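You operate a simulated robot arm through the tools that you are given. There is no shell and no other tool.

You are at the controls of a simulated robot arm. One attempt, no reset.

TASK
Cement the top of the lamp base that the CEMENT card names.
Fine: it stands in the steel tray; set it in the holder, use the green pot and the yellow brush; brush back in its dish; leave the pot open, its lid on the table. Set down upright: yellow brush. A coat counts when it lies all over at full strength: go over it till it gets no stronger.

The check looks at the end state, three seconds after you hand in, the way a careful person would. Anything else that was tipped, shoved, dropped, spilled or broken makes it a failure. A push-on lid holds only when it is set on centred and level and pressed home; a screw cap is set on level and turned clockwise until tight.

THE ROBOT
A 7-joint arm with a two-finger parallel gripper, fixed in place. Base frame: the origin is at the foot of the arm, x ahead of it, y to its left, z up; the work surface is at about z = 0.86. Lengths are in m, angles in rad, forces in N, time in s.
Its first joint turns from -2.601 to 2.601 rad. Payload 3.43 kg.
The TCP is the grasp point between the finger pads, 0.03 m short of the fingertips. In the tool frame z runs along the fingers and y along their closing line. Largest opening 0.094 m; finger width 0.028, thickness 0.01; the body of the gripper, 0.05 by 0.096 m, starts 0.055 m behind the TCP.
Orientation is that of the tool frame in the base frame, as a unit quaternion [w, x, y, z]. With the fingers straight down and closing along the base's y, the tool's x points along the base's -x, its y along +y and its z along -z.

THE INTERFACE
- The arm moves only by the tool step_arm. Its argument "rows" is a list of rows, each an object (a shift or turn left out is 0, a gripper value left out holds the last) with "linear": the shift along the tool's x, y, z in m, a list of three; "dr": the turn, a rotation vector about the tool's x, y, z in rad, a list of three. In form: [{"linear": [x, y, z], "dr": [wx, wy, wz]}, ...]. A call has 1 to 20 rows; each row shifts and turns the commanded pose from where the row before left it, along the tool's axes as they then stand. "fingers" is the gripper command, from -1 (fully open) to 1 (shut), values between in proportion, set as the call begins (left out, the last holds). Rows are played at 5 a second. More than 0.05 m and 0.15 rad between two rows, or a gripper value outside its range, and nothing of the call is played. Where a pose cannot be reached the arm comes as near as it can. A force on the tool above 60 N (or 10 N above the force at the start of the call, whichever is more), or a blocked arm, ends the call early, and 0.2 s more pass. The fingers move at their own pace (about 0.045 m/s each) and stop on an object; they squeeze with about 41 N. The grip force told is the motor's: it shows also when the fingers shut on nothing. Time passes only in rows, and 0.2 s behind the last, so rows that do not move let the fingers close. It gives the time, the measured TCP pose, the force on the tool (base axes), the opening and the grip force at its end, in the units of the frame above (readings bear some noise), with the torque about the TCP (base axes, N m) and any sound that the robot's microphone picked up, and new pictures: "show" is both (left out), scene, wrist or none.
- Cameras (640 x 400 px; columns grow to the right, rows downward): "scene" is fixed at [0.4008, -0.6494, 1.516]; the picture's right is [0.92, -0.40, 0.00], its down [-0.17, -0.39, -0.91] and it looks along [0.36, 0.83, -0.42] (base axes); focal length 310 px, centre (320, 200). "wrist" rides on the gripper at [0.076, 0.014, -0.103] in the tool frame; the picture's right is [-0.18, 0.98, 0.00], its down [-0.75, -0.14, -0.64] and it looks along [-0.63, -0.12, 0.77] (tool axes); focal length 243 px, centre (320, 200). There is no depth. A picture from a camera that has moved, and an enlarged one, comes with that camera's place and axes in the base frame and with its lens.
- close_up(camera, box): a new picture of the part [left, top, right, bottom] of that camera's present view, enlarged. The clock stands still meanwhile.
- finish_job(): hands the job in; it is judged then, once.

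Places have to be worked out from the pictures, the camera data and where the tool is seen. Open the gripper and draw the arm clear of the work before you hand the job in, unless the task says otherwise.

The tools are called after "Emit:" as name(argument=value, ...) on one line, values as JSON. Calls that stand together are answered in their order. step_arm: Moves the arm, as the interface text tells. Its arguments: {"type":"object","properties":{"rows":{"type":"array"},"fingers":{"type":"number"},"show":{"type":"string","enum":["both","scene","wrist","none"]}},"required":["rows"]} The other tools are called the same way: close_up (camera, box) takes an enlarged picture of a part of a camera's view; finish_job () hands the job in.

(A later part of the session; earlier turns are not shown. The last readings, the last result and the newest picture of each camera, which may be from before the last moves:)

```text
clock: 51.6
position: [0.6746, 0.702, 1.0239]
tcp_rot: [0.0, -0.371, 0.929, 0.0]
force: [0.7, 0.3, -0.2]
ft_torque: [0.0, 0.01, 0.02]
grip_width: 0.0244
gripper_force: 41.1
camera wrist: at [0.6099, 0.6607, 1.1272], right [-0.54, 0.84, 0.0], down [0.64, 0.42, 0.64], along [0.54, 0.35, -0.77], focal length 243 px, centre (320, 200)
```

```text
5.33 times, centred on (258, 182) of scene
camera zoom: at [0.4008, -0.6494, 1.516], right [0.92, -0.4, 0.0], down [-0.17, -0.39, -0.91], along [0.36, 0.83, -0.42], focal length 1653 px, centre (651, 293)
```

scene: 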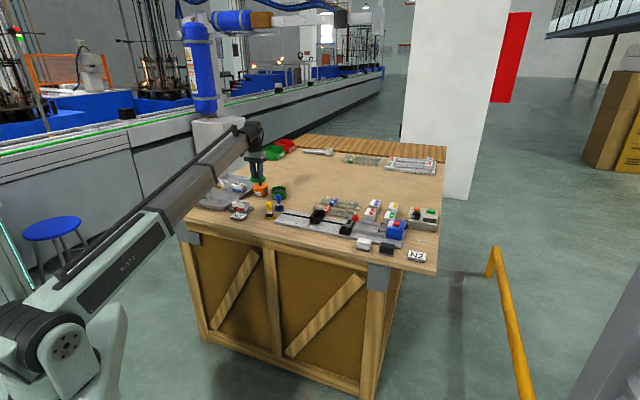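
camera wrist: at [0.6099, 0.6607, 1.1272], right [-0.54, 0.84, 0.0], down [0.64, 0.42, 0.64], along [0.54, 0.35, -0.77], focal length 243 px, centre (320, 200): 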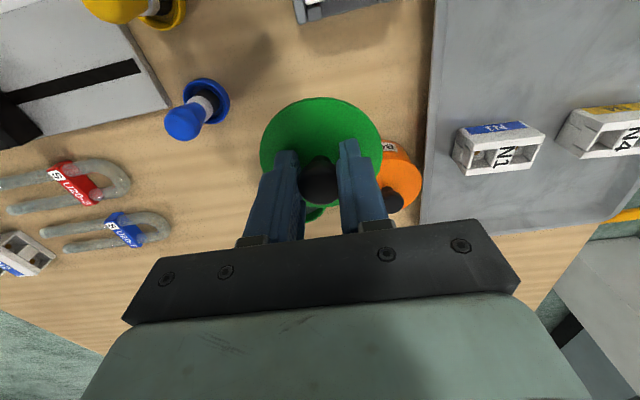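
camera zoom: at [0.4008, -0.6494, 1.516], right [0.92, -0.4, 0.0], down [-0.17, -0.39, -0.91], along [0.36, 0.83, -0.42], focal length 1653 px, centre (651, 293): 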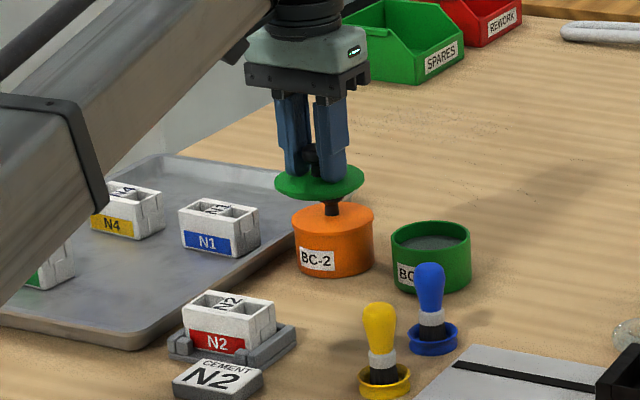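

The spot is clear: about 3 cm from both pots and 2.5 cm from the holder. I'll lower the lid to just above the table, then creep to contact.

Emit:
step_arm(rows=[{"linear": [0, 0, 0.012]}, {"linear": [0, 0, 0.022]}, {"linear": [0, 0, 0.025]}, {"linear": [0, 0, 0.025]}, {"linear": [0, 0, 0.018]}, {"linear": [0, 0, 0.01]}, {}, {}], fingers=1, show="both")

Emit:
close_up(camera="scene", box=[210, 145, 306, 220])

```text
clock: 53.4
position: [0.6741, 0.7027, 0.9115]
tcp_rot: [0.0, -0.371, 0.929, 0.0]
force: [-0.7, 0.5, 0.2]
ft_torque: [-0.04, 0.0, 0.0]
grip_width: 0.0247
gripper_force: 41.0
camera wrist: at [0.6107, 0.6612, 1.0153], right [-0.54, 0.84, 0.0], down [0.64, 0.42, 0.64], along [0.54, 0.35, -0.77], focal length 243 px, centre (320, 200)
```

scene: 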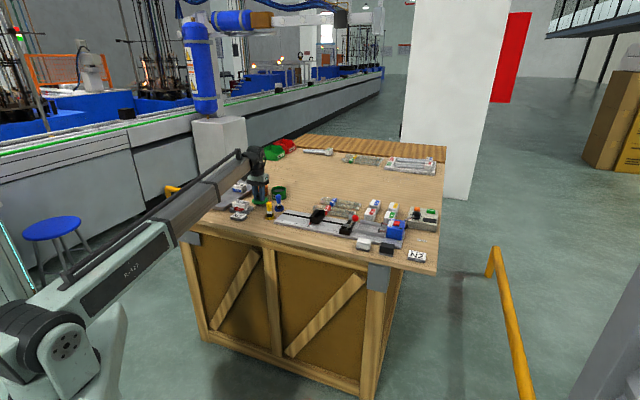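
wrist: 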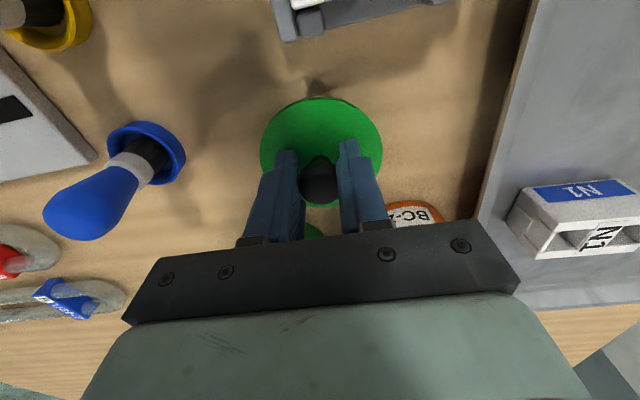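

```text
5.33 times, centred on (258, 182) of scene
camera zoom: at [0.4008, -0.6494, 1.516], right [0.92, -0.4, 0.0], down [-0.17, -0.39, -0.91], along [0.36, 0.83, -0.42], focal length 1653 px, centre (651, 293)
```

zoom: 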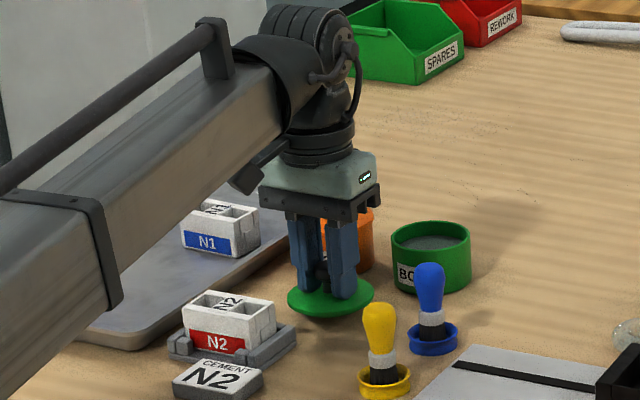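

The lid is a little above the table now. I'll creep down with force checks.

Emit:
step_arm(rows=[{"linear": [0, 0, 0.004]}, {}], fingers=1, show="none")

Emit:
step_arm(rows=[{"linear": [0, 0, 0.002]}, {}], fingers=1, show="none")

Emit:
step_arm(rows=[{"linear": [0, 0, 0.002]}, {}], fingers=1, show="none")

Emit:
step_arm(rows=[{"linear": [0, 0, 0.0015]}, {}], fingers=1, show="none")

```text
clock: 54.0
position: [0.6743, 0.7024, 0.9079]
tcp_rot: [0.001, -0.372, 0.928, 0.001]
force: [-0.1, 0.0, -0.5]
ft_torque: [-0.01, 0.0, 0.02]
grip_width: 0.0244
gripper_force: 40.9
```

```text
clock: 54.6
position: [0.6751, 0.7033, 0.9072]
tcp_rot: [0.0, -0.372, 0.928, 0.0]
force: [0.2, 0.4, -1.1]
ft_torque: [0.01, 0.01, -0.01]
grip_width: 0.0246
gripper_force: 40.9
```

```text
clock: 55.2
position: [0.6753, 0.7032, 0.9049]
tcp_rot: [0.001, -0.371, 0.929, 0.0]
force: [-0.2, 0.2, 0.8]
ft_torque: [-0.01, 0.01, 0.01]
grip_width: 0.0246
gripper_force: 41.2
```

```text
clock: 55.8
position: [0.6741, 0.7026, 0.9025]
tcp_rot: [0.0, -0.372, 0.928, 0.0]
force: [-0.8, -0.1, -0.1]
ft_torque: [-0.02, -0.02, -0.02]
grip_width: 0.0243
gripper_force: 41.0
```

No contact yet at z of about 0.9025. I'll continue down in 1.5 mm steps.

Emit:
step_arm(rows=[{"linear": [0, 0, 0.0015]}, {}], fingers=1, show="none")

Emit:
step_arm(rows=[{"linear": [0, 0, 0.0015]}, {}], fingers=1, show="none")

Emit:
step_arm(rows=[{"linear": [0, 0, 0.0015]}, {}], fingers=1, show="wrist")

```text
clock: 56.4
position: [0.676, 0.7035, 0.9009]
tcp_rot: [-0.001, -0.371, 0.928, 0.0]
force: [-0.3, -0.6, -0.9]
ft_torque: [-0.02, 0.0, -0.03]
grip_width: 0.0243
gripper_force: 40.4
```

```text
clock: 57.0
position: [0.6752, 0.7031, 0.8996]
tcp_rot: [0.001, -0.372, 0.928, 0.0]
force: [-0.1, -0.1, 3.2]
ft_torque: [-0.07, 0.02, 0.03]
grip_width: 0.0246
gripper_force: 40.9
```

```text
clock: 57.6
position: [0.6755, 0.7037, 0.9003]
tcp_rot: [0.001, -0.371, 0.928, 0.0]
force: [2.2, 3.8, 23.0]
ft_torque: [0.03, 0.03, 0.0]
grip_width: 0.0245
gripper_force: 41.2
camera wrist: at [0.6111, 0.6608, 1.0032], right [-0.54, 0.84, 0.0], down [0.64, 0.42, 0.64], along [0.54, 0.35, -0.77], focal length 243 px, centre (320, 200)
```

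wrist: 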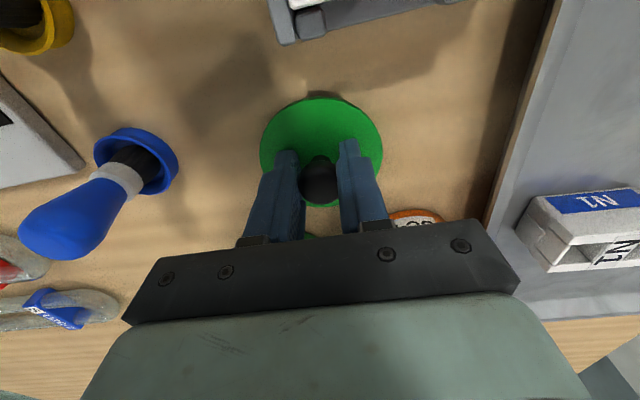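

The lid is on the table (contact near z = 0.900). I'll relieve the pressure slightly, open partway and rise straight up.

Emit:
step_arm(rows=[{"linear": [0, 0, -0.0015]}, {}], fingers=1, show="none")

Emit:
step_arm(rows=[{}, {}, {}, {}], fingers=-0.1, show="none")

Emit:
step_arm(rows=[{"linear": [0, 0, -0.01]}, {"linear": [0, 0, -0.02]}, {"linear": [0, 0, -0.04]}, {"linear": [0, 0, -0.05]}, {"linear": [0, 0, -0.03]}, {}, {}], fingers=-0.1, show="both")

Emit:
close_up(camera="scene", box=[210, 145, 306, 220])

```text
clock: 58.2
position: [0.6743, 0.7034, 0.9003]
tcp_rot: [0.0, -0.371, 0.929, 0.0]
force: [4.2, 2.0, 11.2]
ft_torque: [0.03, -0.11, 0.03]
grip_width: 0.0246
gripper_force: 41.7
```

```text
clock: 59.2
position: [0.6743, 0.7023, 0.9011]
tcp_rot: [-0.001, -0.372, 0.928, 0.0]
force: [-2.3, -2.0, 7.0]
ft_torque: [-0.06, 0.07, -0.01]
grip_width: 0.0498
gripper_force: 0.1
```

```text
clock: 60.8
position: [0.6749, 0.7034, 1.0491]
tcp_rot: [0.0, -0.372, 0.928, -0.001]
force: [-0.3, 0.9, -0.3]
ft_torque: [0.0, 0.01, 0.01]
grip_width: 0.0515
gripper_force: 0.2
camera wrist: at [0.6113, 0.6608, 1.1527], right [-0.54, 0.84, 0.0], down [0.64, 0.42, 0.64], along [0.54, 0.35, -0.77], focal length 243 px, centre (320, 200)
```

scene: 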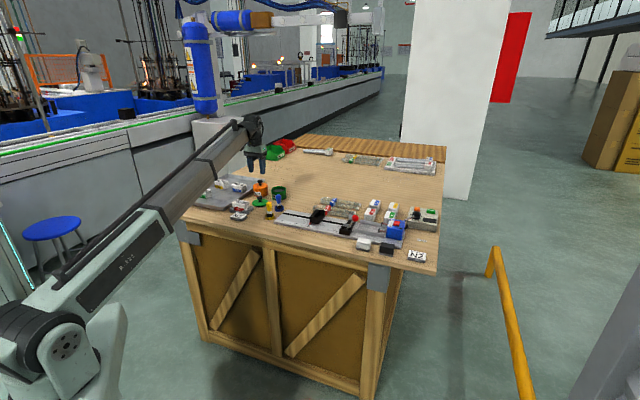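
wrist: 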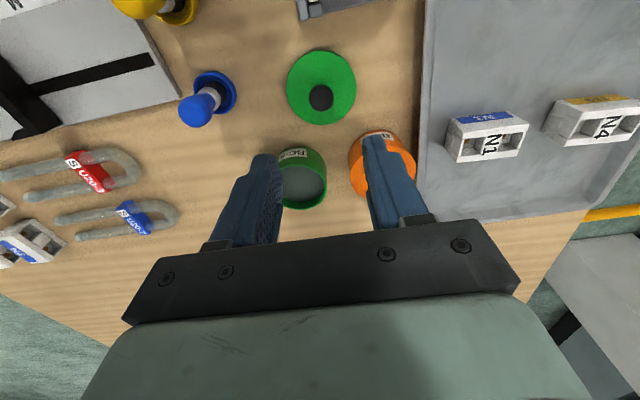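

```text
5.33 times, centred on (258, 182) of scene
camera zoom: at [0.4008, -0.6494, 1.516], right [0.92, -0.4, 0.0], down [-0.17, -0.39, -0.91], along [0.36, 0.83, -0.42], focal length 1653 px, centre (651, 293)
```

zoom: 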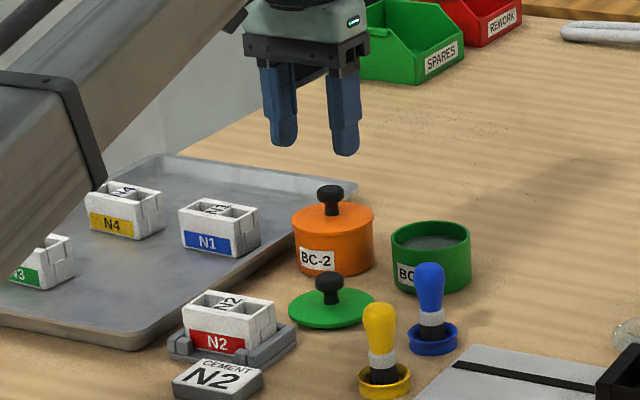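

The lid rests flat on the table, knob up, and nothing else moved. Next I'll move above the yellow brush near (0.679, 0.554), keeping the same yaw.

Emit:
step_arm(rows=[{"linear": [0.02, -0.0222, 0]}, {"linear": [0.02, -0.0222, 0]}, {"linear": [0.02, -0.0222, 0]}, {"linear": [0.02, -0.0222, 0]}, {"linear": [0.02, -0.0222, 0]}, {}, {}], fingers=-0.1, show="wrist")

Emit:
close_up(camera="wrist", box=[250, 50, 394, 170])

```text
clock: 62.4
position: [0.6796, 0.5544, 1.0487]
tcp_rot: [-0.001, -0.371, 0.928, 0.0]
force: [-0.4, 0.1, -0.4]
ft_torque: [0.0, 0.01, -0.01]
grip_width: 0.0515
gripper_force: 0.1
camera wrist: at [0.6157, 0.5115, 1.1533], right [-0.54, 0.84, 0.0], down [0.64, 0.42, 0.64], along [0.54, 0.35, -0.77], focal length 243 px, centre (320, 200)
```

wrist: 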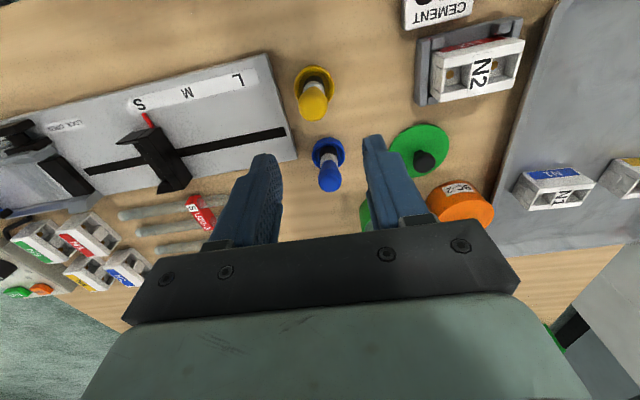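

```text
3.33 times, centred on (322, 110) of wrist
camera zoom: at [0.6157, 0.5115, 1.1533], right [-0.54, 0.84, 0.0], down [0.64, 0.42, 0.64], along [0.54, 0.35, -0.77], focal length 809 px, centre (313, 500)
```

zoom: 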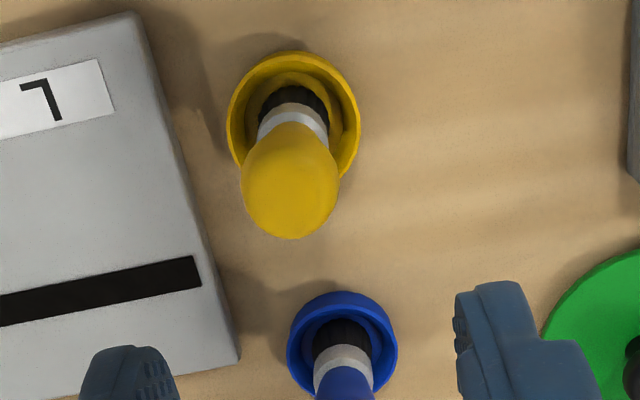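

Triangulating two views puts the bulb at (0.684, 0.549, 0.926) with the dish just below it, so the brush stands upright. I'll centre on it and lower to z of about 0.965 for a check.

Emit:
step_arm(rows=[{"linear": [0.0015, -0.006, 0.02]}, {"linear": [0, 0, 0.03]}, {"linear": [0, 0, 0.025]}, {"linear": [0, 0, 0.008]}, {}, {}], fingers=-0.1, show="wrist")

Emit:
close_up(camera="wrist", box=[240, 70, 400, 190])

Emit:
close_up(camera="scene", box=[240, 170, 304, 220])

```text
clock: 63.8
position: [0.6816, 0.5496, 0.9667]
tcp_rot: [0.0, -0.372, 0.928, 0.0]
force: [-0.1, 0.1, -0.4]
ft_torque: [0.05, -0.01, 0.0]
grip_width: 0.0517
gripper_force: 0.1
camera wrist: at [0.618, 0.5078, 1.0703], right [-0.54, 0.84, 0.0], down [0.64, 0.42, 0.64], along [0.54, 0.35, -0.77], focal length 243 px, centre (320, 200)
```

wrist: 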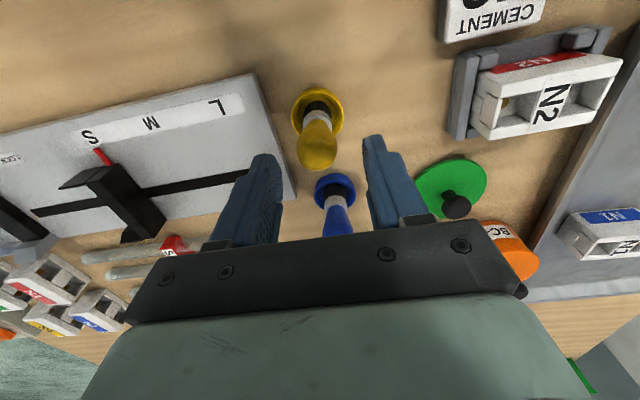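

```text
3.33 times, centred on (320, 130) of wrist
camera zoom: at [0.618, 0.5078, 1.0703], right [-0.54, 0.84, 0.0], down [0.64, 0.42, 0.64], along [0.54, 0.35, -0.77], focal length 809 px, centre (320, 433)
```

zoom: 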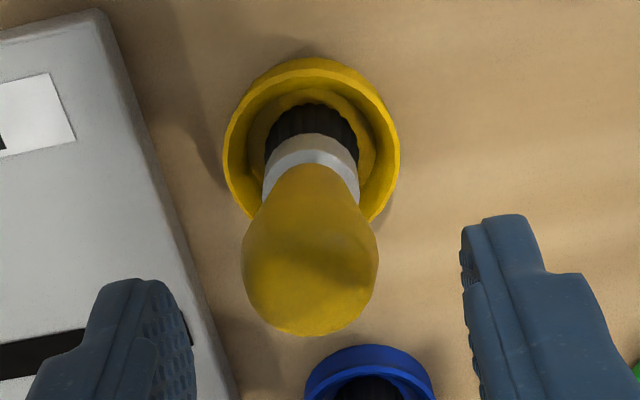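

```text
8.00 times, centred on (272, 195) of scene
camera zoom: at [0.4008, -0.6494, 1.516], right [0.92, -0.4, 0.0], down [-0.17, -0.39, -0.91], along [0.36, 0.83, -0.42], focal length 2480 px, centre (704, 240)
```

zoom: 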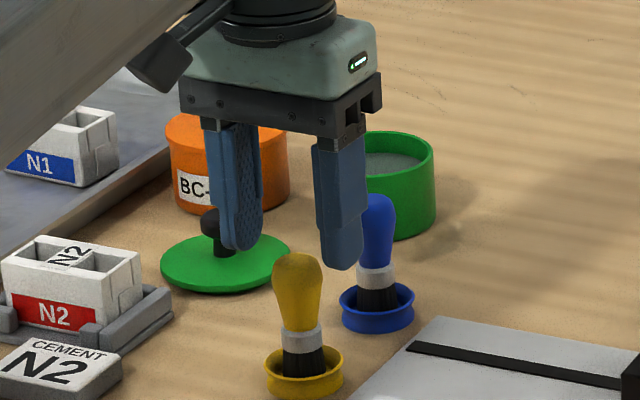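

The bulb is centred to within about 2 mm. I'll trim y by -1.8 mm and lower to grip height at about z = 0.921.

Emit:
step_arm(rows=[{"linear": [0.0005, -0.0018, 0.015]}, {"linear": [0, 0, 0.02]}, {"linear": [0, 0, 0.011]}, {}, {}], fingers=-0.1, show="both")

Emit:
close_up(camera="scene", box=[240, 170, 304, 220])

Emit:
close_up(camera="wrist", box=[220, 80, 420, 240])

```text
clock: 65.0
position: [0.6833, 0.5483, 0.9201]
tcp_rot: [0.0, -0.371, 0.929, 0.0]
force: [-0.7, -0.1, -0.4]
ft_torque: [0.0, -0.04, -0.01]
grip_width: 0.0517
gripper_force: 0.0
camera wrist: at [0.6193, 0.5053, 1.0235], right [-0.54, 0.84, 0.0], down [0.64, 0.42, 0.64], along [0.54, 0.35, -0.77], focal length 243 px, centre (320, 200)
```

scene: 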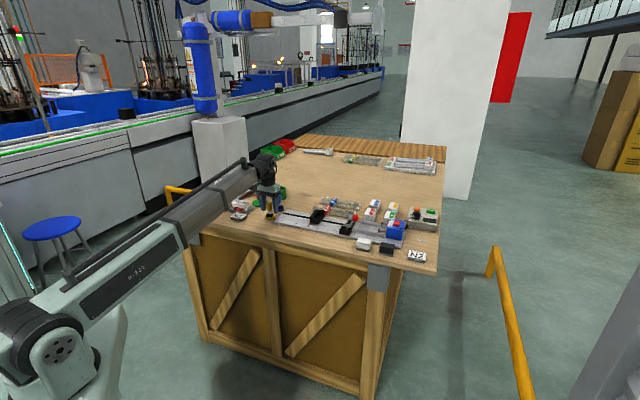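
wrist: 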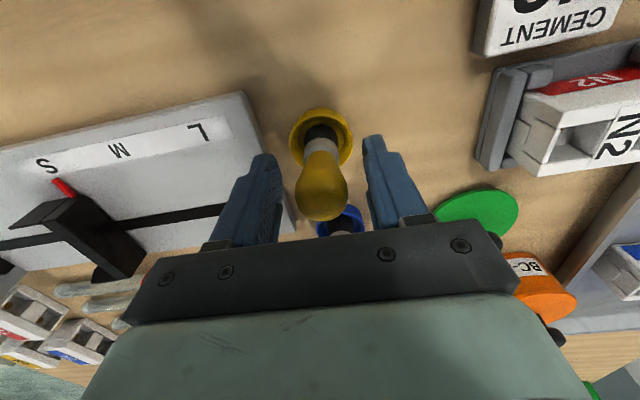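

```text
8.00 times, centred on (272, 195) of scene
camera zoom: at [0.4008, -0.6494, 1.516], right [0.92, -0.4, 0.0], down [-0.17, -0.39, -0.91], along [0.36, 0.83, -0.42], focal length 2480 px, centre (704, 240)
```

zoom: 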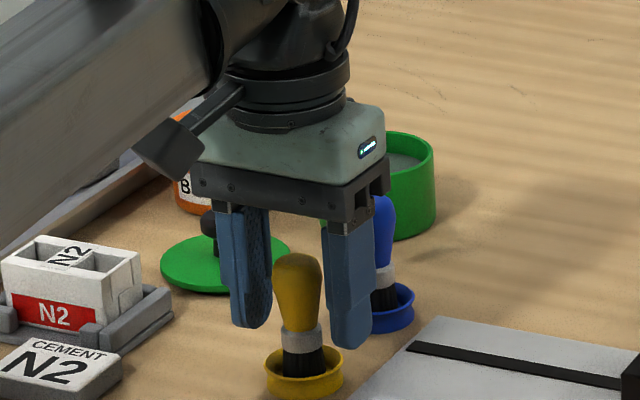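

```text
2.50 times, centred on (320, 160) of wrist
camera zoom: at [0.6193, 0.5053, 1.0235], right [-0.54, 0.84, 0.0], down [0.64, 0.42, 0.64], along [0.54, 0.35, -0.77], focal length 606 px, centre (320, 300)
```

zoom: 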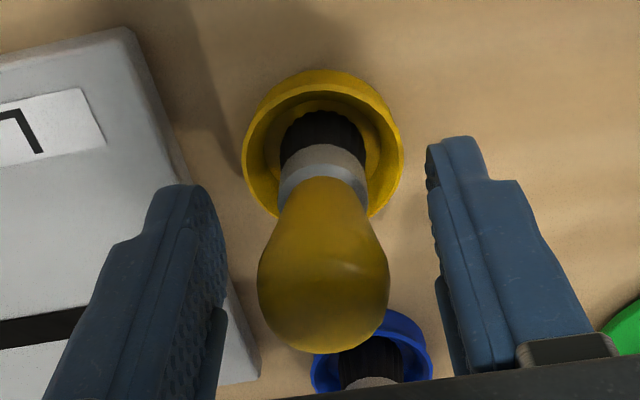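

The bulb is centred between the pads. I'll close on the brush.

Emit:
step_arm(rows=[{"linear": [0, 0.0005, 0]}, {}, {}, {}, {}], fingers=1, show="wrist")

Emit:
close_up(camera="wrist", box=[220, 80, 420, 240])

Emit:
close_up(camera="scene", box=[240, 170, 304, 220])

```text
clock: 66.2
position: [0.6829, 0.5482, 0.92]
tcp_rot: [0.0, -0.371, 0.928, 0.001]
force: [0.0, -0.8, -0.3]
ft_torque: [-0.03, 0.04, -0.01]
grip_width: 0.0259
gripper_force: 41.2
camera wrist: at [0.6188, 0.5054, 1.024], right [-0.54, 0.84, 0.0], down [0.64, 0.42, 0.64], along [0.54, 0.35, -0.77], focal length 243 px, centre (320, 200)
```

wrist: 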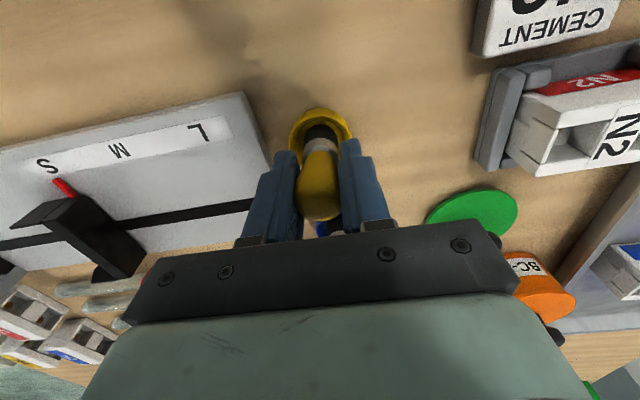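

```text
2.50 times, centred on (320, 160) of wrist
camera zoom: at [0.6188, 0.5054, 1.024], right [-0.54, 0.84, 0.0], down [0.64, 0.42, 0.64], along [0.54, 0.35, -0.77], focal length 606 px, centre (320, 300)
```

zoom: 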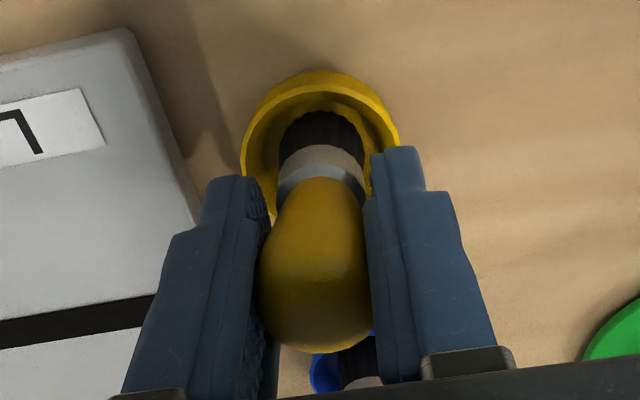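

```text
8.00 times, centred on (272, 195) of scene
camera zoom: at [0.4008, -0.6494, 1.516], right [0.92, -0.4, 0.0], down [-0.17, -0.39, -0.91], along [0.36, 0.83, -0.42], focal length 2480 px, centre (704, 240)
```

zoom: 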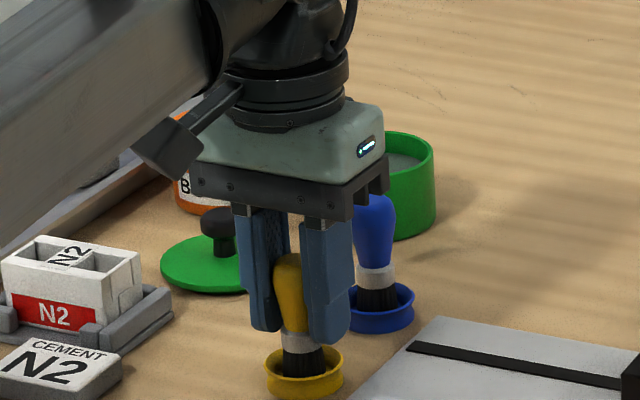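

The brush is gripped (0.0259 m). I'll lift it gently out of the dish.

Emit:
step_arm(rows=[{"linear": [0, 0, -0.003]}, {"linear": [0, 0, -0.007]}, {"linear": [0, 0, -0.012]}, {"linear": [0, 0, -0.018]}, {"linear": [0, 0, -0.022]}, {"linear": [0, 0, -0.022]}, {"linear": [0, 0, -0.016]}, {"linear": [0, 0, -0.01]}, {}, {}], fingers=1, show="both")

Emit:
close_up(camera="scene", box=[230, 145, 310, 220])

Emit:
close_up(camera="wrist", box=[220, 50, 420, 240])

```text
clock: 68.4
position: [0.6812, 0.547, 1.029]
tcp_rot: [0.0, -0.371, 0.929, 0.0]
force: [0.4, -0.2, -0.3]
ft_torque: [0.0, 0.02, 0.02]
grip_width: 0.0259
gripper_force: 40.7
camera wrist: at [0.6177, 0.5045, 1.1338], right [-0.54, 0.84, 0.0], down [0.64, 0.42, 0.64], along [0.54, 0.35, -0.77], focal length 243 px, centre (320, 200)
```

scene: 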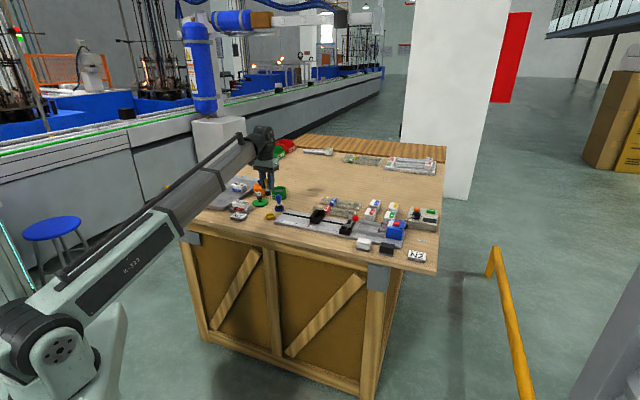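
wrist: 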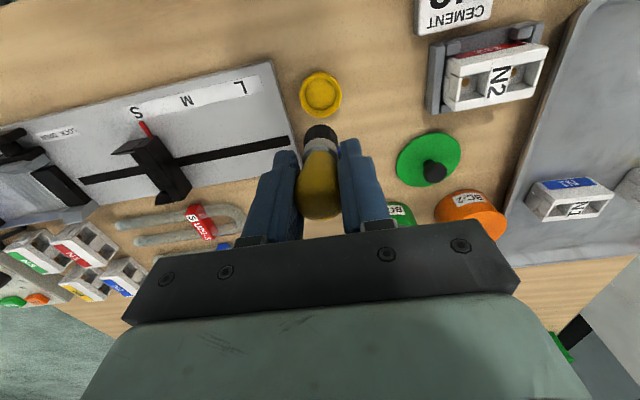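

```text
5.33 times, centred on (270, 182) of scene
camera zoom: at [0.4008, -0.6494, 1.516], right [0.92, -0.4, 0.0], down [-0.17, -0.39, -0.91], along [0.36, 0.83, -0.42], focal length 1653 px, centre (587, 293)
```

zoom: 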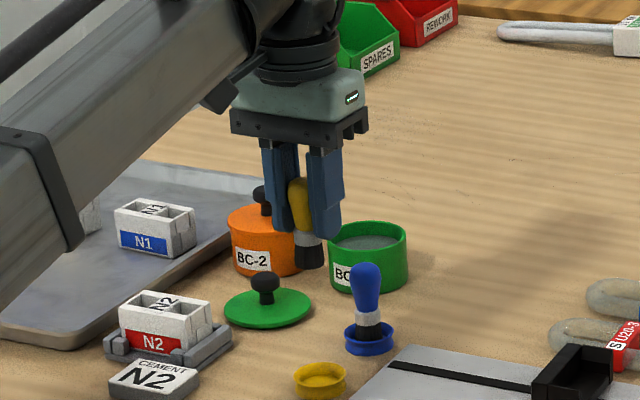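

```text
2.11 times, centred on (320, 145) of wrist
camera zoom: at [0.6177, 0.5045, 1.1338], right [-0.54, 0.84, 0.0], down [0.64, 0.42, 0.64], along [0.54, 0.35, -0.77], focal length 511 px, centre (320, 316)
```

zoom: 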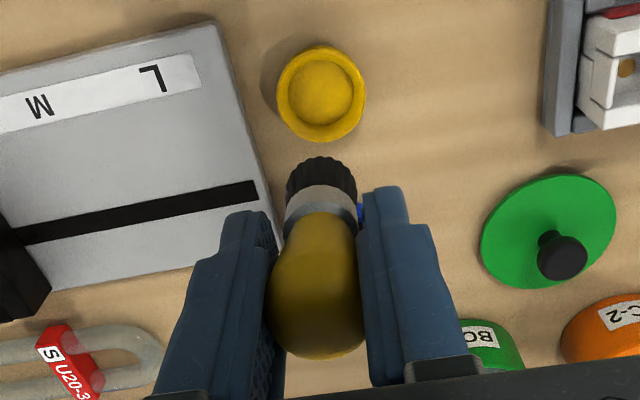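

The brush hangs vertically, with its tip about 0.055 m below the TCP, and the empty dish is centred right below, so I'll return it to this same spot later. I'm carrying it over to the pot centre at about z = 1.04.

Emit:
step_arm(rows=[{"linear": [-0.01, 0.0036, -0.007]}, {"linear": [-0.02, 0.0071, -0.007]}, {"linear": [-0.032, 0.0114, 0]}, {"linear": [-0.038, 0.0135, 0]}, {"linear": [-0.038, 0.0135, 0]}, {"linear": [-0.032, 0.0114, 0]}, {"linear": [-0.02, 0.0071, 0]}, {"linear": [-0.011, 0.0034, 0]}, {}, {}], fingers=1, show="both")

Emit:
close_up(camera="wrist", box=[240, 30, 400, 190])

Emit:
close_up(camera="scene", box=[230, 145, 310, 220])

```text
clock: 70.6
position: [0.7778, 0.7375, 1.0438]
tcp_rot: [0.0, -0.371, 0.929, 0.0]
force: [0.6, 0.6, -0.6]
ft_torque: [0.03, 0.01, 0.01]
grip_width: 0.0258
gripper_force: 40.8
camera wrist: at [0.7137, 0.6946, 1.1479], right [-0.54, 0.84, 0.0], down [0.64, 0.42, 0.64], along [0.54, 0.35, -0.77], focal length 243 px, centre (320, 200)
```

scene: 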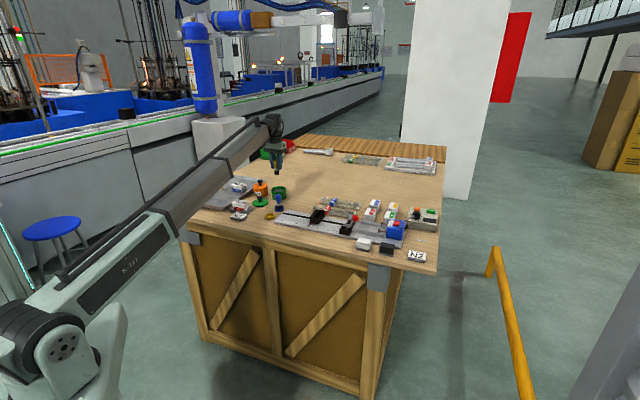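
wrist: 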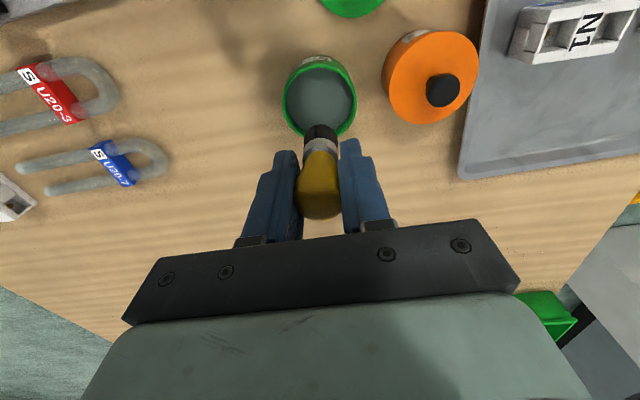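

```text
2.50 times, centred on (320, 110) of wrist
camera zoom: at [0.7137, 0.6946, 1.1479], right [-0.54, 0.84, 0.0], down [0.64, 0.42, 0.64], along [0.54, 0.35, -0.77], focal length 606 px, centre (320, 425)
```

zoom: 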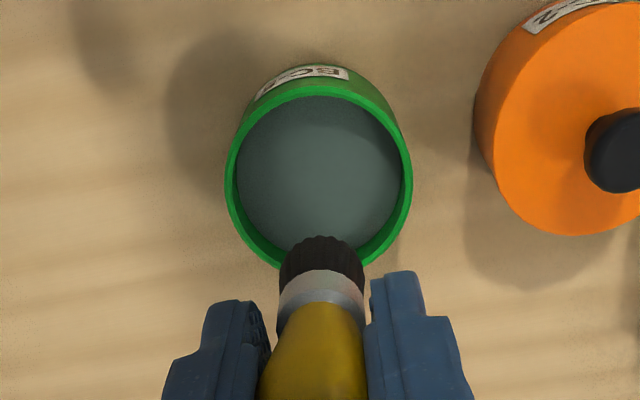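

```text
5.33 times, centred on (270, 182) of scene
camera zoom: at [0.4008, -0.6494, 1.516], right [0.92, -0.4, 0.0], down [-0.17, -0.39, -0.91], along [0.36, 0.83, -0.42], focal length 1653 px, centre (587, 293)
```

zoom: 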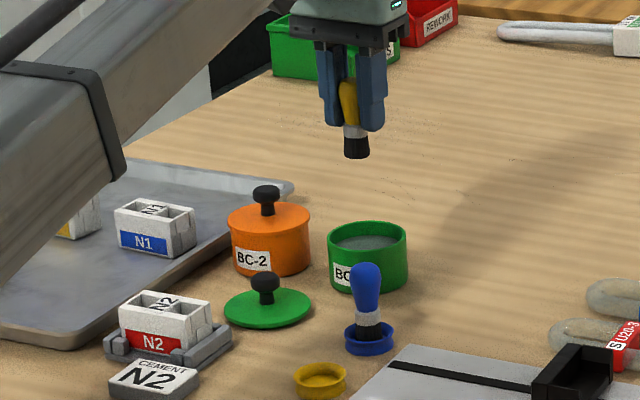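

The brush tip is over the pot mouth. I'll trim 1.5 mm to the pot's centre and lower into the cement.

Emit:
step_arm(rows=[{"linear": [-0.0015, -0.001, 0.015]}, {"linear": [0, 0, 0.025]}, {"linear": [0, 0, 0.025]}, {"linear": [0, 0, 0.02]}, {"linear": [0, 0, 0.012]}, {}, {}], fingers=1, show="both")

Emit:
close_up(camera="wrist", box=[240, 50, 400, 210])

Emit:
close_up(camera="scene", box=[230, 145, 310, 220])

```text
clock: 72.2
position: [0.7788, 0.7377, 0.9492]
tcp_rot: [0.001, -0.372, 0.928, 0.0]
force: [0.9, 2.0, 19.6]
ft_torque: [0.07, -0.08, 0.0]
grip_width: 0.0254
gripper_force: 41.1
camera wrist: at [0.7158, 0.6951, 1.0516], right [-0.54, 0.84, 0.0], down [0.64, 0.42, 0.64], along [0.54, 0.35, -0.77], focal length 243 px, centre (320, 200)
```

scene: 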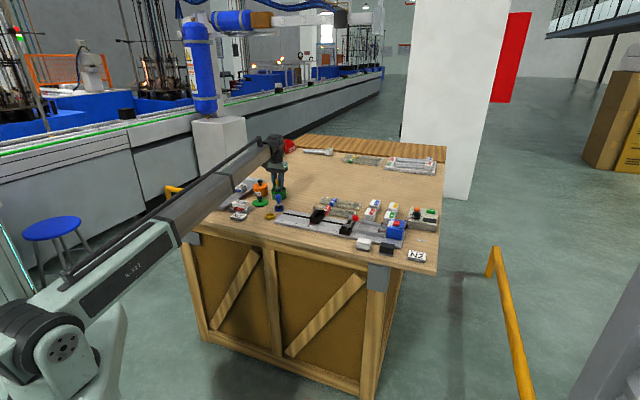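
wrist: 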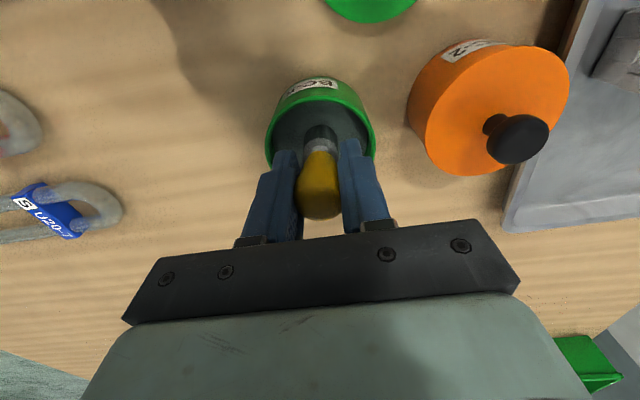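

```text
2.50 times, centred on (320, 130) of wrist
camera zoom: at [0.7158, 0.6951, 1.0516], right [-0.54, 0.84, 0.0], down [0.64, 0.42, 0.64], along [0.54, 0.35, -0.77], focal length 606 px, centre (320, 375)
```

zoom: 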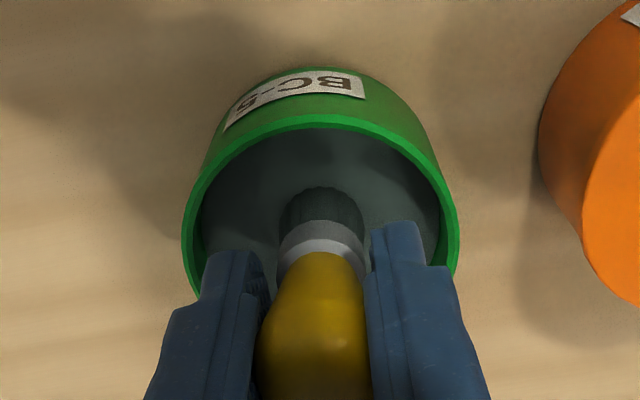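

```text
5.33 times, centred on (270, 182) of scene
camera zoom: at [0.4008, -0.6494, 1.516], right [0.92, -0.4, 0.0], down [-0.17, -0.39, -0.91], along [0.36, 0.83, -0.42], focal length 1653 px, centre (587, 293)
```

zoom: 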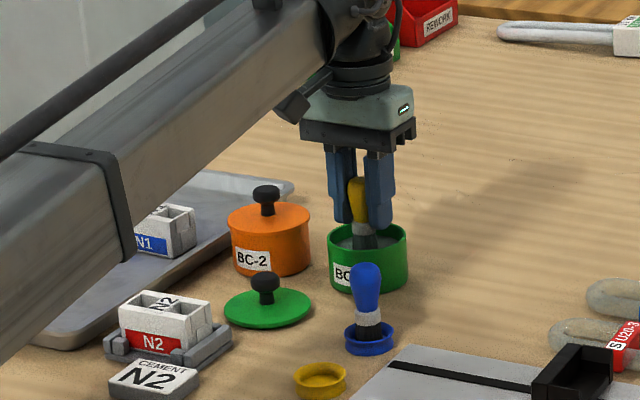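

The tip meets the cement surface (about 20 N, brush tip near z = 0.893), and the bristles already show grey. I'll ease off, dwell a moment and lift out.

Emit:
step_arm(rows=[{"linear": [0, 0, -0.0025]}, {}, {}, {"linear": [0, 0, -0.005]}, {"linear": [0, 0, -0.01]}, {"linear": [0, 0, -0.02]}, {"linear": [0, 0, -0.025]}, {"linear": [0, 0, -0.02]}, {"linear": [0, 0, -0.013]}, {}, {}], fingers=1, show="both")

Emit:
close_up(camera="wrist", box=[240, 30, 400, 230])

Emit:
close_up(camera="scene", box=[230, 135, 310, 210])

```text
clock: 74.6
position: [0.7805, 0.7395, 1.0431]
tcp_rot: [0.0, -0.372, 0.928, 0.0]
force: [1.4, -1.0, -0.9]
ft_torque: [-0.01, 0.02, 0.03]
grip_width: 0.0258
gripper_force: 41.2
camera wrist: at [0.7172, 0.6968, 1.1472], right [-0.54, 0.84, 0.0], down [0.64, 0.42, 0.64], along [0.54, 0.35, -0.77], focal length 243 px, centre (320, 200)
```

scene: 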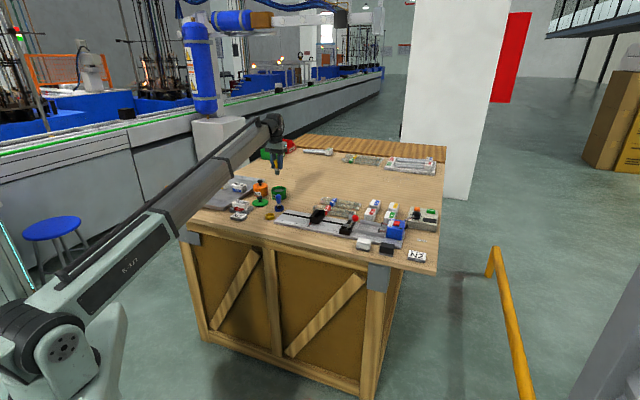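
wrist: 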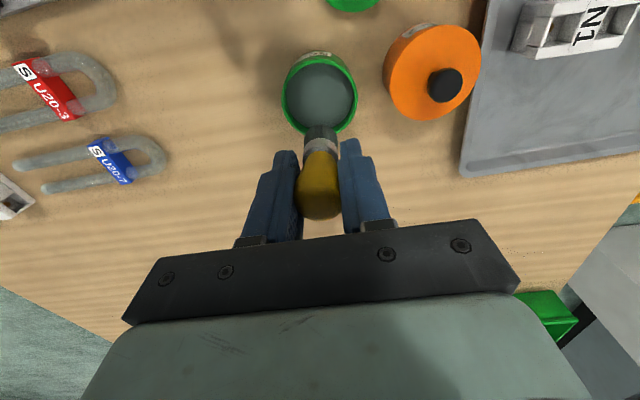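

```text
2.00 times, centred on (320, 130) of wrist
camera zoom: at [0.7172, 0.6968, 1.1472], right [-0.54, 0.84, 0.0], down [0.64, 0.42, 0.64], along [0.54, 0.35, -0.77], focal length 485 px, centre (320, 340)
```

zoom: 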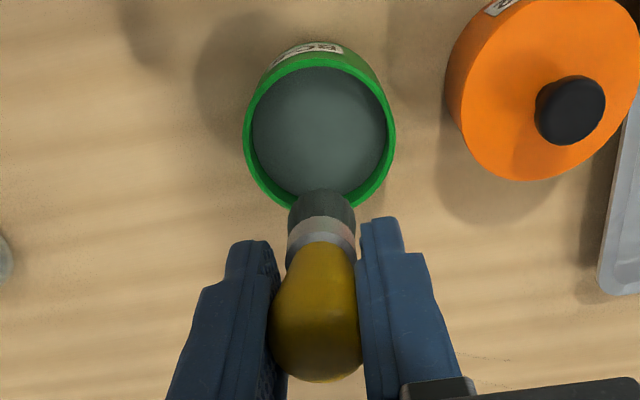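

```text
5.33 times, centred on (270, 172) of scene
camera zoom: at [0.4008, -0.6494, 1.516], right [0.92, -0.4, 0.0], down [-0.17, -0.39, -0.91], along [0.36, 0.83, -0.42], focal length 1653 px, centre (587, 347)
```

zoom: 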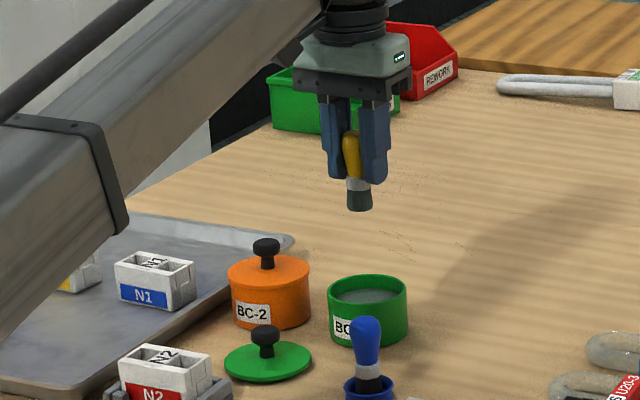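

The bristles are loaded with grey cement. I'll carry the brush between the blue brush and the lid, inward first, and then stop above N2.

Emit:
step_arm(rows=[{"linear": [0.01, 0, 0]}, {"linear": [0.02, 0, 0]}, {"linear": [0.03, 0, 0]}, {"linear": [0.035, 0, 0]}, {"linear": [0.035, 0, 0]}, {"linear": [0.03, 0, 0]}, {"linear": [0.022, 0.004, 0]}, {"linear": [0.015, 0.008, 0]}, {"linear": [0, 0.018, 0]}, {"linear": [0, 0.022, 0]}, {"linear": [0, 0.018, 0]}, {"linear": [0, 0.011, 0]}, {"linear": [0, 0.005, 0]}, {}, {}], fingers=1, show="both")

Emit:
close_up(camera="wrist", box=[220, 30, 420, 230])

Emit:
close_up(camera="scene", box=[210, 145, 290, 220])

```text
clock: 77.8
position: [0.5779, 0.6649, 1.0433]
tcp_rot: [0.001, -0.371, 0.929, 0.0]
force: [0.3, 0.6, -0.9]
ft_torque: [0.0, 0.0, 0.02]
grip_width: 0.0257
gripper_force: 40.9
camera wrist: at [0.5154, 0.6221, 1.1469], right [-0.54, 0.84, 0.0], down [0.64, 0.42, 0.64], along [0.54, 0.35, -0.77], focal length 243 px, centre (320, 200)
```

scene: 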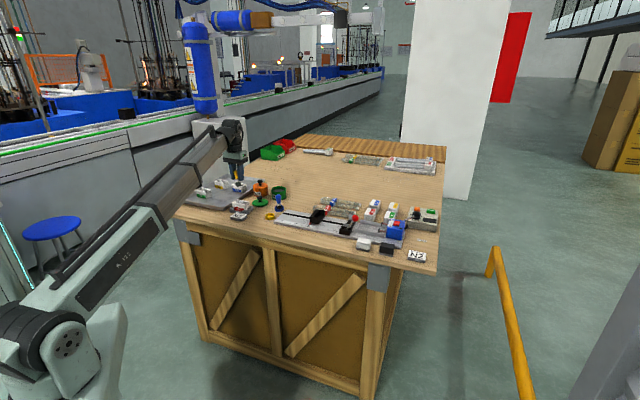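
wrist: 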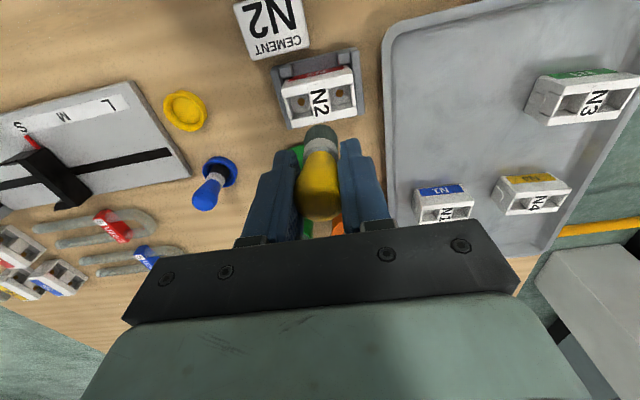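

```text
2.00 times, centred on (320, 130) of wrist
camera zoom: at [0.5154, 0.6221, 1.1469], right [-0.54, 0.84, 0.0], down [0.64, 0.42, 0.64], along [0.54, 0.35, -0.77], focal length 485 px, centre (320, 340)
```

zoom: 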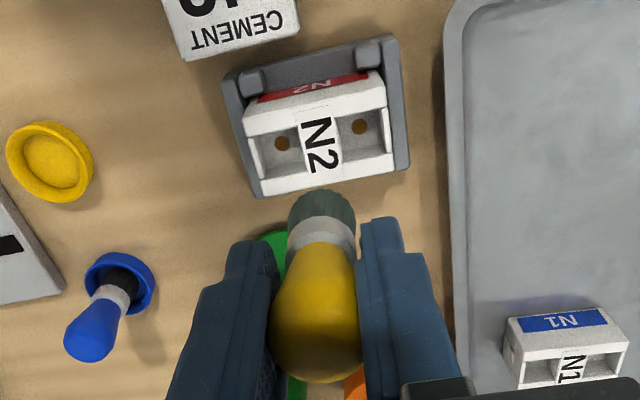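

```text
5.33 times, centred on (250, 182) of scene
camera zoom: at [0.4008, -0.6494, 1.516], right [0.92, -0.4, 0.0], down [-0.17, -0.39, -0.91], along [0.36, 0.83, -0.42], focal length 1653 px, centre (693, 293)
```

zoom: 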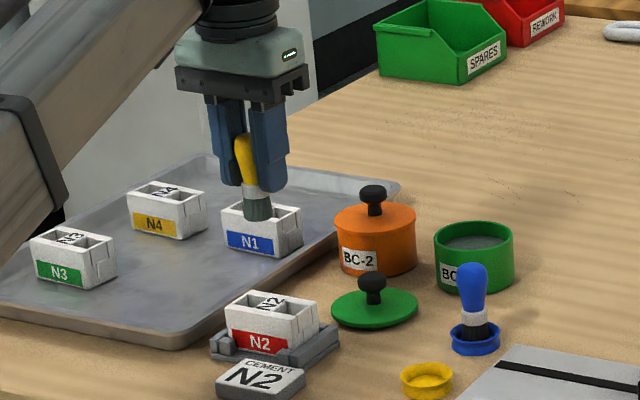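

N2's top centre is about 2 mm from directly below the brush tip and aligned with my stroke axis (tool y). I'll centre and lower to just above the surface, then creep to contact.

Emit:
step_arm(rows=[{"linear": [0.002, 0, 0.012]}, {"linear": [0, 0, 0.02]}, {"linear": [0, 0, 0.02]}, {"linear": [0, 0, 0.015]}, {"linear": [0, 0, 0.0065]}, {}, {}], fingers=1, show="none")

Emit:
step_arm(rows=[{"linear": [0, 0, 0.002]}, {}], fingers=1, show="none")

Emit:
step_arm(rows=[{"linear": [0, 0, 0.002]}, {}], fingers=1, show="both")

Emit:
close_up(camera="scene", box=[210, 165, 274, 215])

```text
clock: 79.4
position: [0.5776, 0.6618, 0.9695]
tcp_rot: [0.001, -0.371, 0.929, 0.0]
force: [-0.6, 0.2, 0.0]
ft_torque: [0.02, 0.02, -0.02]
grip_width: 0.0259
gripper_force: 41.0
```

```text
clock: 80.0
position: [0.5777, 0.6622, 0.9664]
tcp_rot: [0.001, -0.371, 0.929, 0.0]
force: [0.6, -0.3, -0.4]
ft_torque: [0.01, 0.0, 0.0]
grip_width: 0.0256
gripper_force: 41.1
```

```text
clock: 80.6
position: [0.5776, 0.6619, 0.9652]
tcp_rot: [0.001, -0.372, 0.928, 0.0]
force: [-0.1, -0.2, -0.9]
ft_torque: [0.07, 0.0, -0.05]
grip_width: 0.0257
gripper_force: 40.9
camera wrist: at [0.5133, 0.6205, 1.0697], right [-0.54, 0.84, 0.0], down [0.64, 0.42, 0.64], along [0.54, 0.35, -0.77], focal length 243 px, centre (320, 200)
```

scene: 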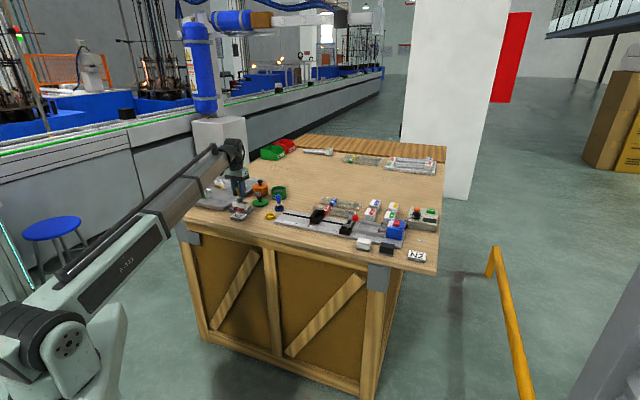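
wrist: 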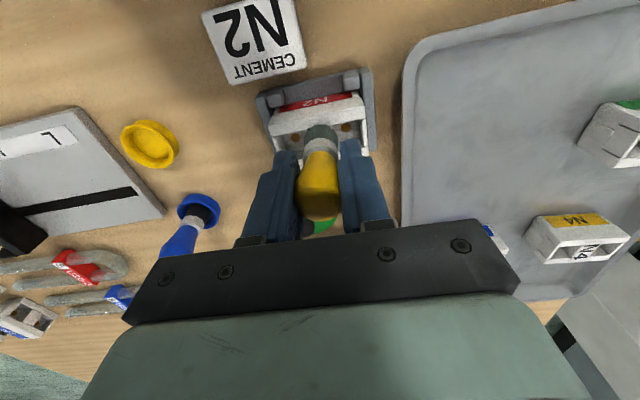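

```text
8.00 times, centred on (242, 190) of scene
camera zoom: at [0.4008, -0.6494, 1.516], right [0.92, -0.4, 0.0], down [-0.17, -0.39, -0.91], along [0.36, 0.83, -0.42], focal length 2480 px, centre (944, 280)
```

zoom: 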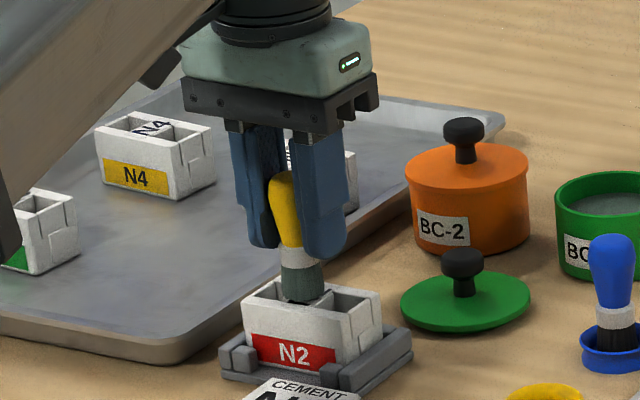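

The tip is just above the base's top. I'll creep down another 1.5 mm at a time for light contact.

Emit:
step_arm(rows=[{"linear": [0, 0, 0.0015]}, {}], fingers=1, show="none")

Emit:
step_arm(rows=[{"linear": [0, 0, 0.0015]}, {}], fingers=1, show="none")

Emit:
step_arm(rows=[{"linear": [0, 0, 0.001]}, {}], fingers=1, show="wrist")

Emit:
close_up(camera="wrist", box=[240, 60, 400, 180])

```text
clock: 81.2
position: [0.5764, 0.6618, 0.9639]
tcp_rot: [0.0, -0.371, 0.929, 0.001]
force: [0.3, 0.9, -0.7]
ft_torque: [0.0, -0.01, -0.03]
grip_width: 0.026
gripper_force: 41.0
```

```text
clock: 81.8
position: [0.5783, 0.6635, 0.9627]
tcp_rot: [-0.001, -0.372, 0.928, -0.001]
force: [0.4, -0.7, 0.6]
ft_torque: [-0.01, -0.05, -0.03]
grip_width: 0.0257
gripper_force: 41.1
```

```text
clock: 82.4
position: [0.5765, 0.6629, 0.9619]
tcp_rot: [0.001, -0.371, 0.929, 0.001]
force: [0.5, 0.2, 9.2]
ft_torque: [-0.06, -0.01, -0.01]
grip_width: 0.026
gripper_force: 40.6
camera wrist: at [0.5136, 0.6203, 1.0657], right [-0.54, 0.84, 0.0], down [0.64, 0.42, 0.64], along [0.54, 0.35, -0.77], focal length 243 px, centre (320, 200)
```

wrist: 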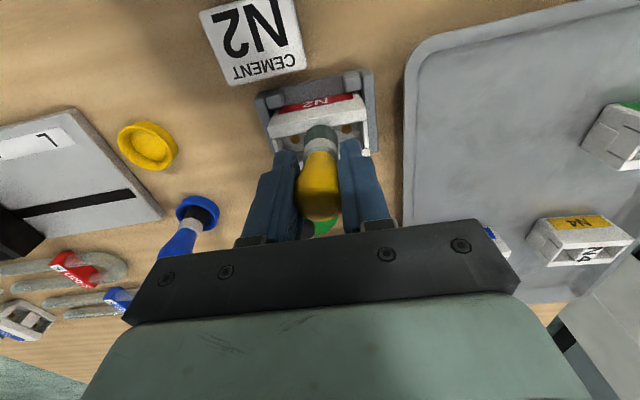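

```text
3.33 times, centred on (320, 120) of wrist
camera zoom: at [0.5136, 0.6203, 1.0657], right [-0.54, 0.84, 0.0], down [0.64, 0.42, 0.64], along [0.54, 0.35, -0.77], focal length 809 px, centre (320, 467)
```

zoom: 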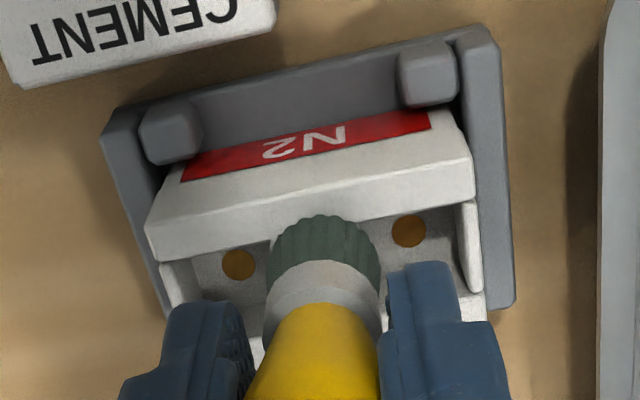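

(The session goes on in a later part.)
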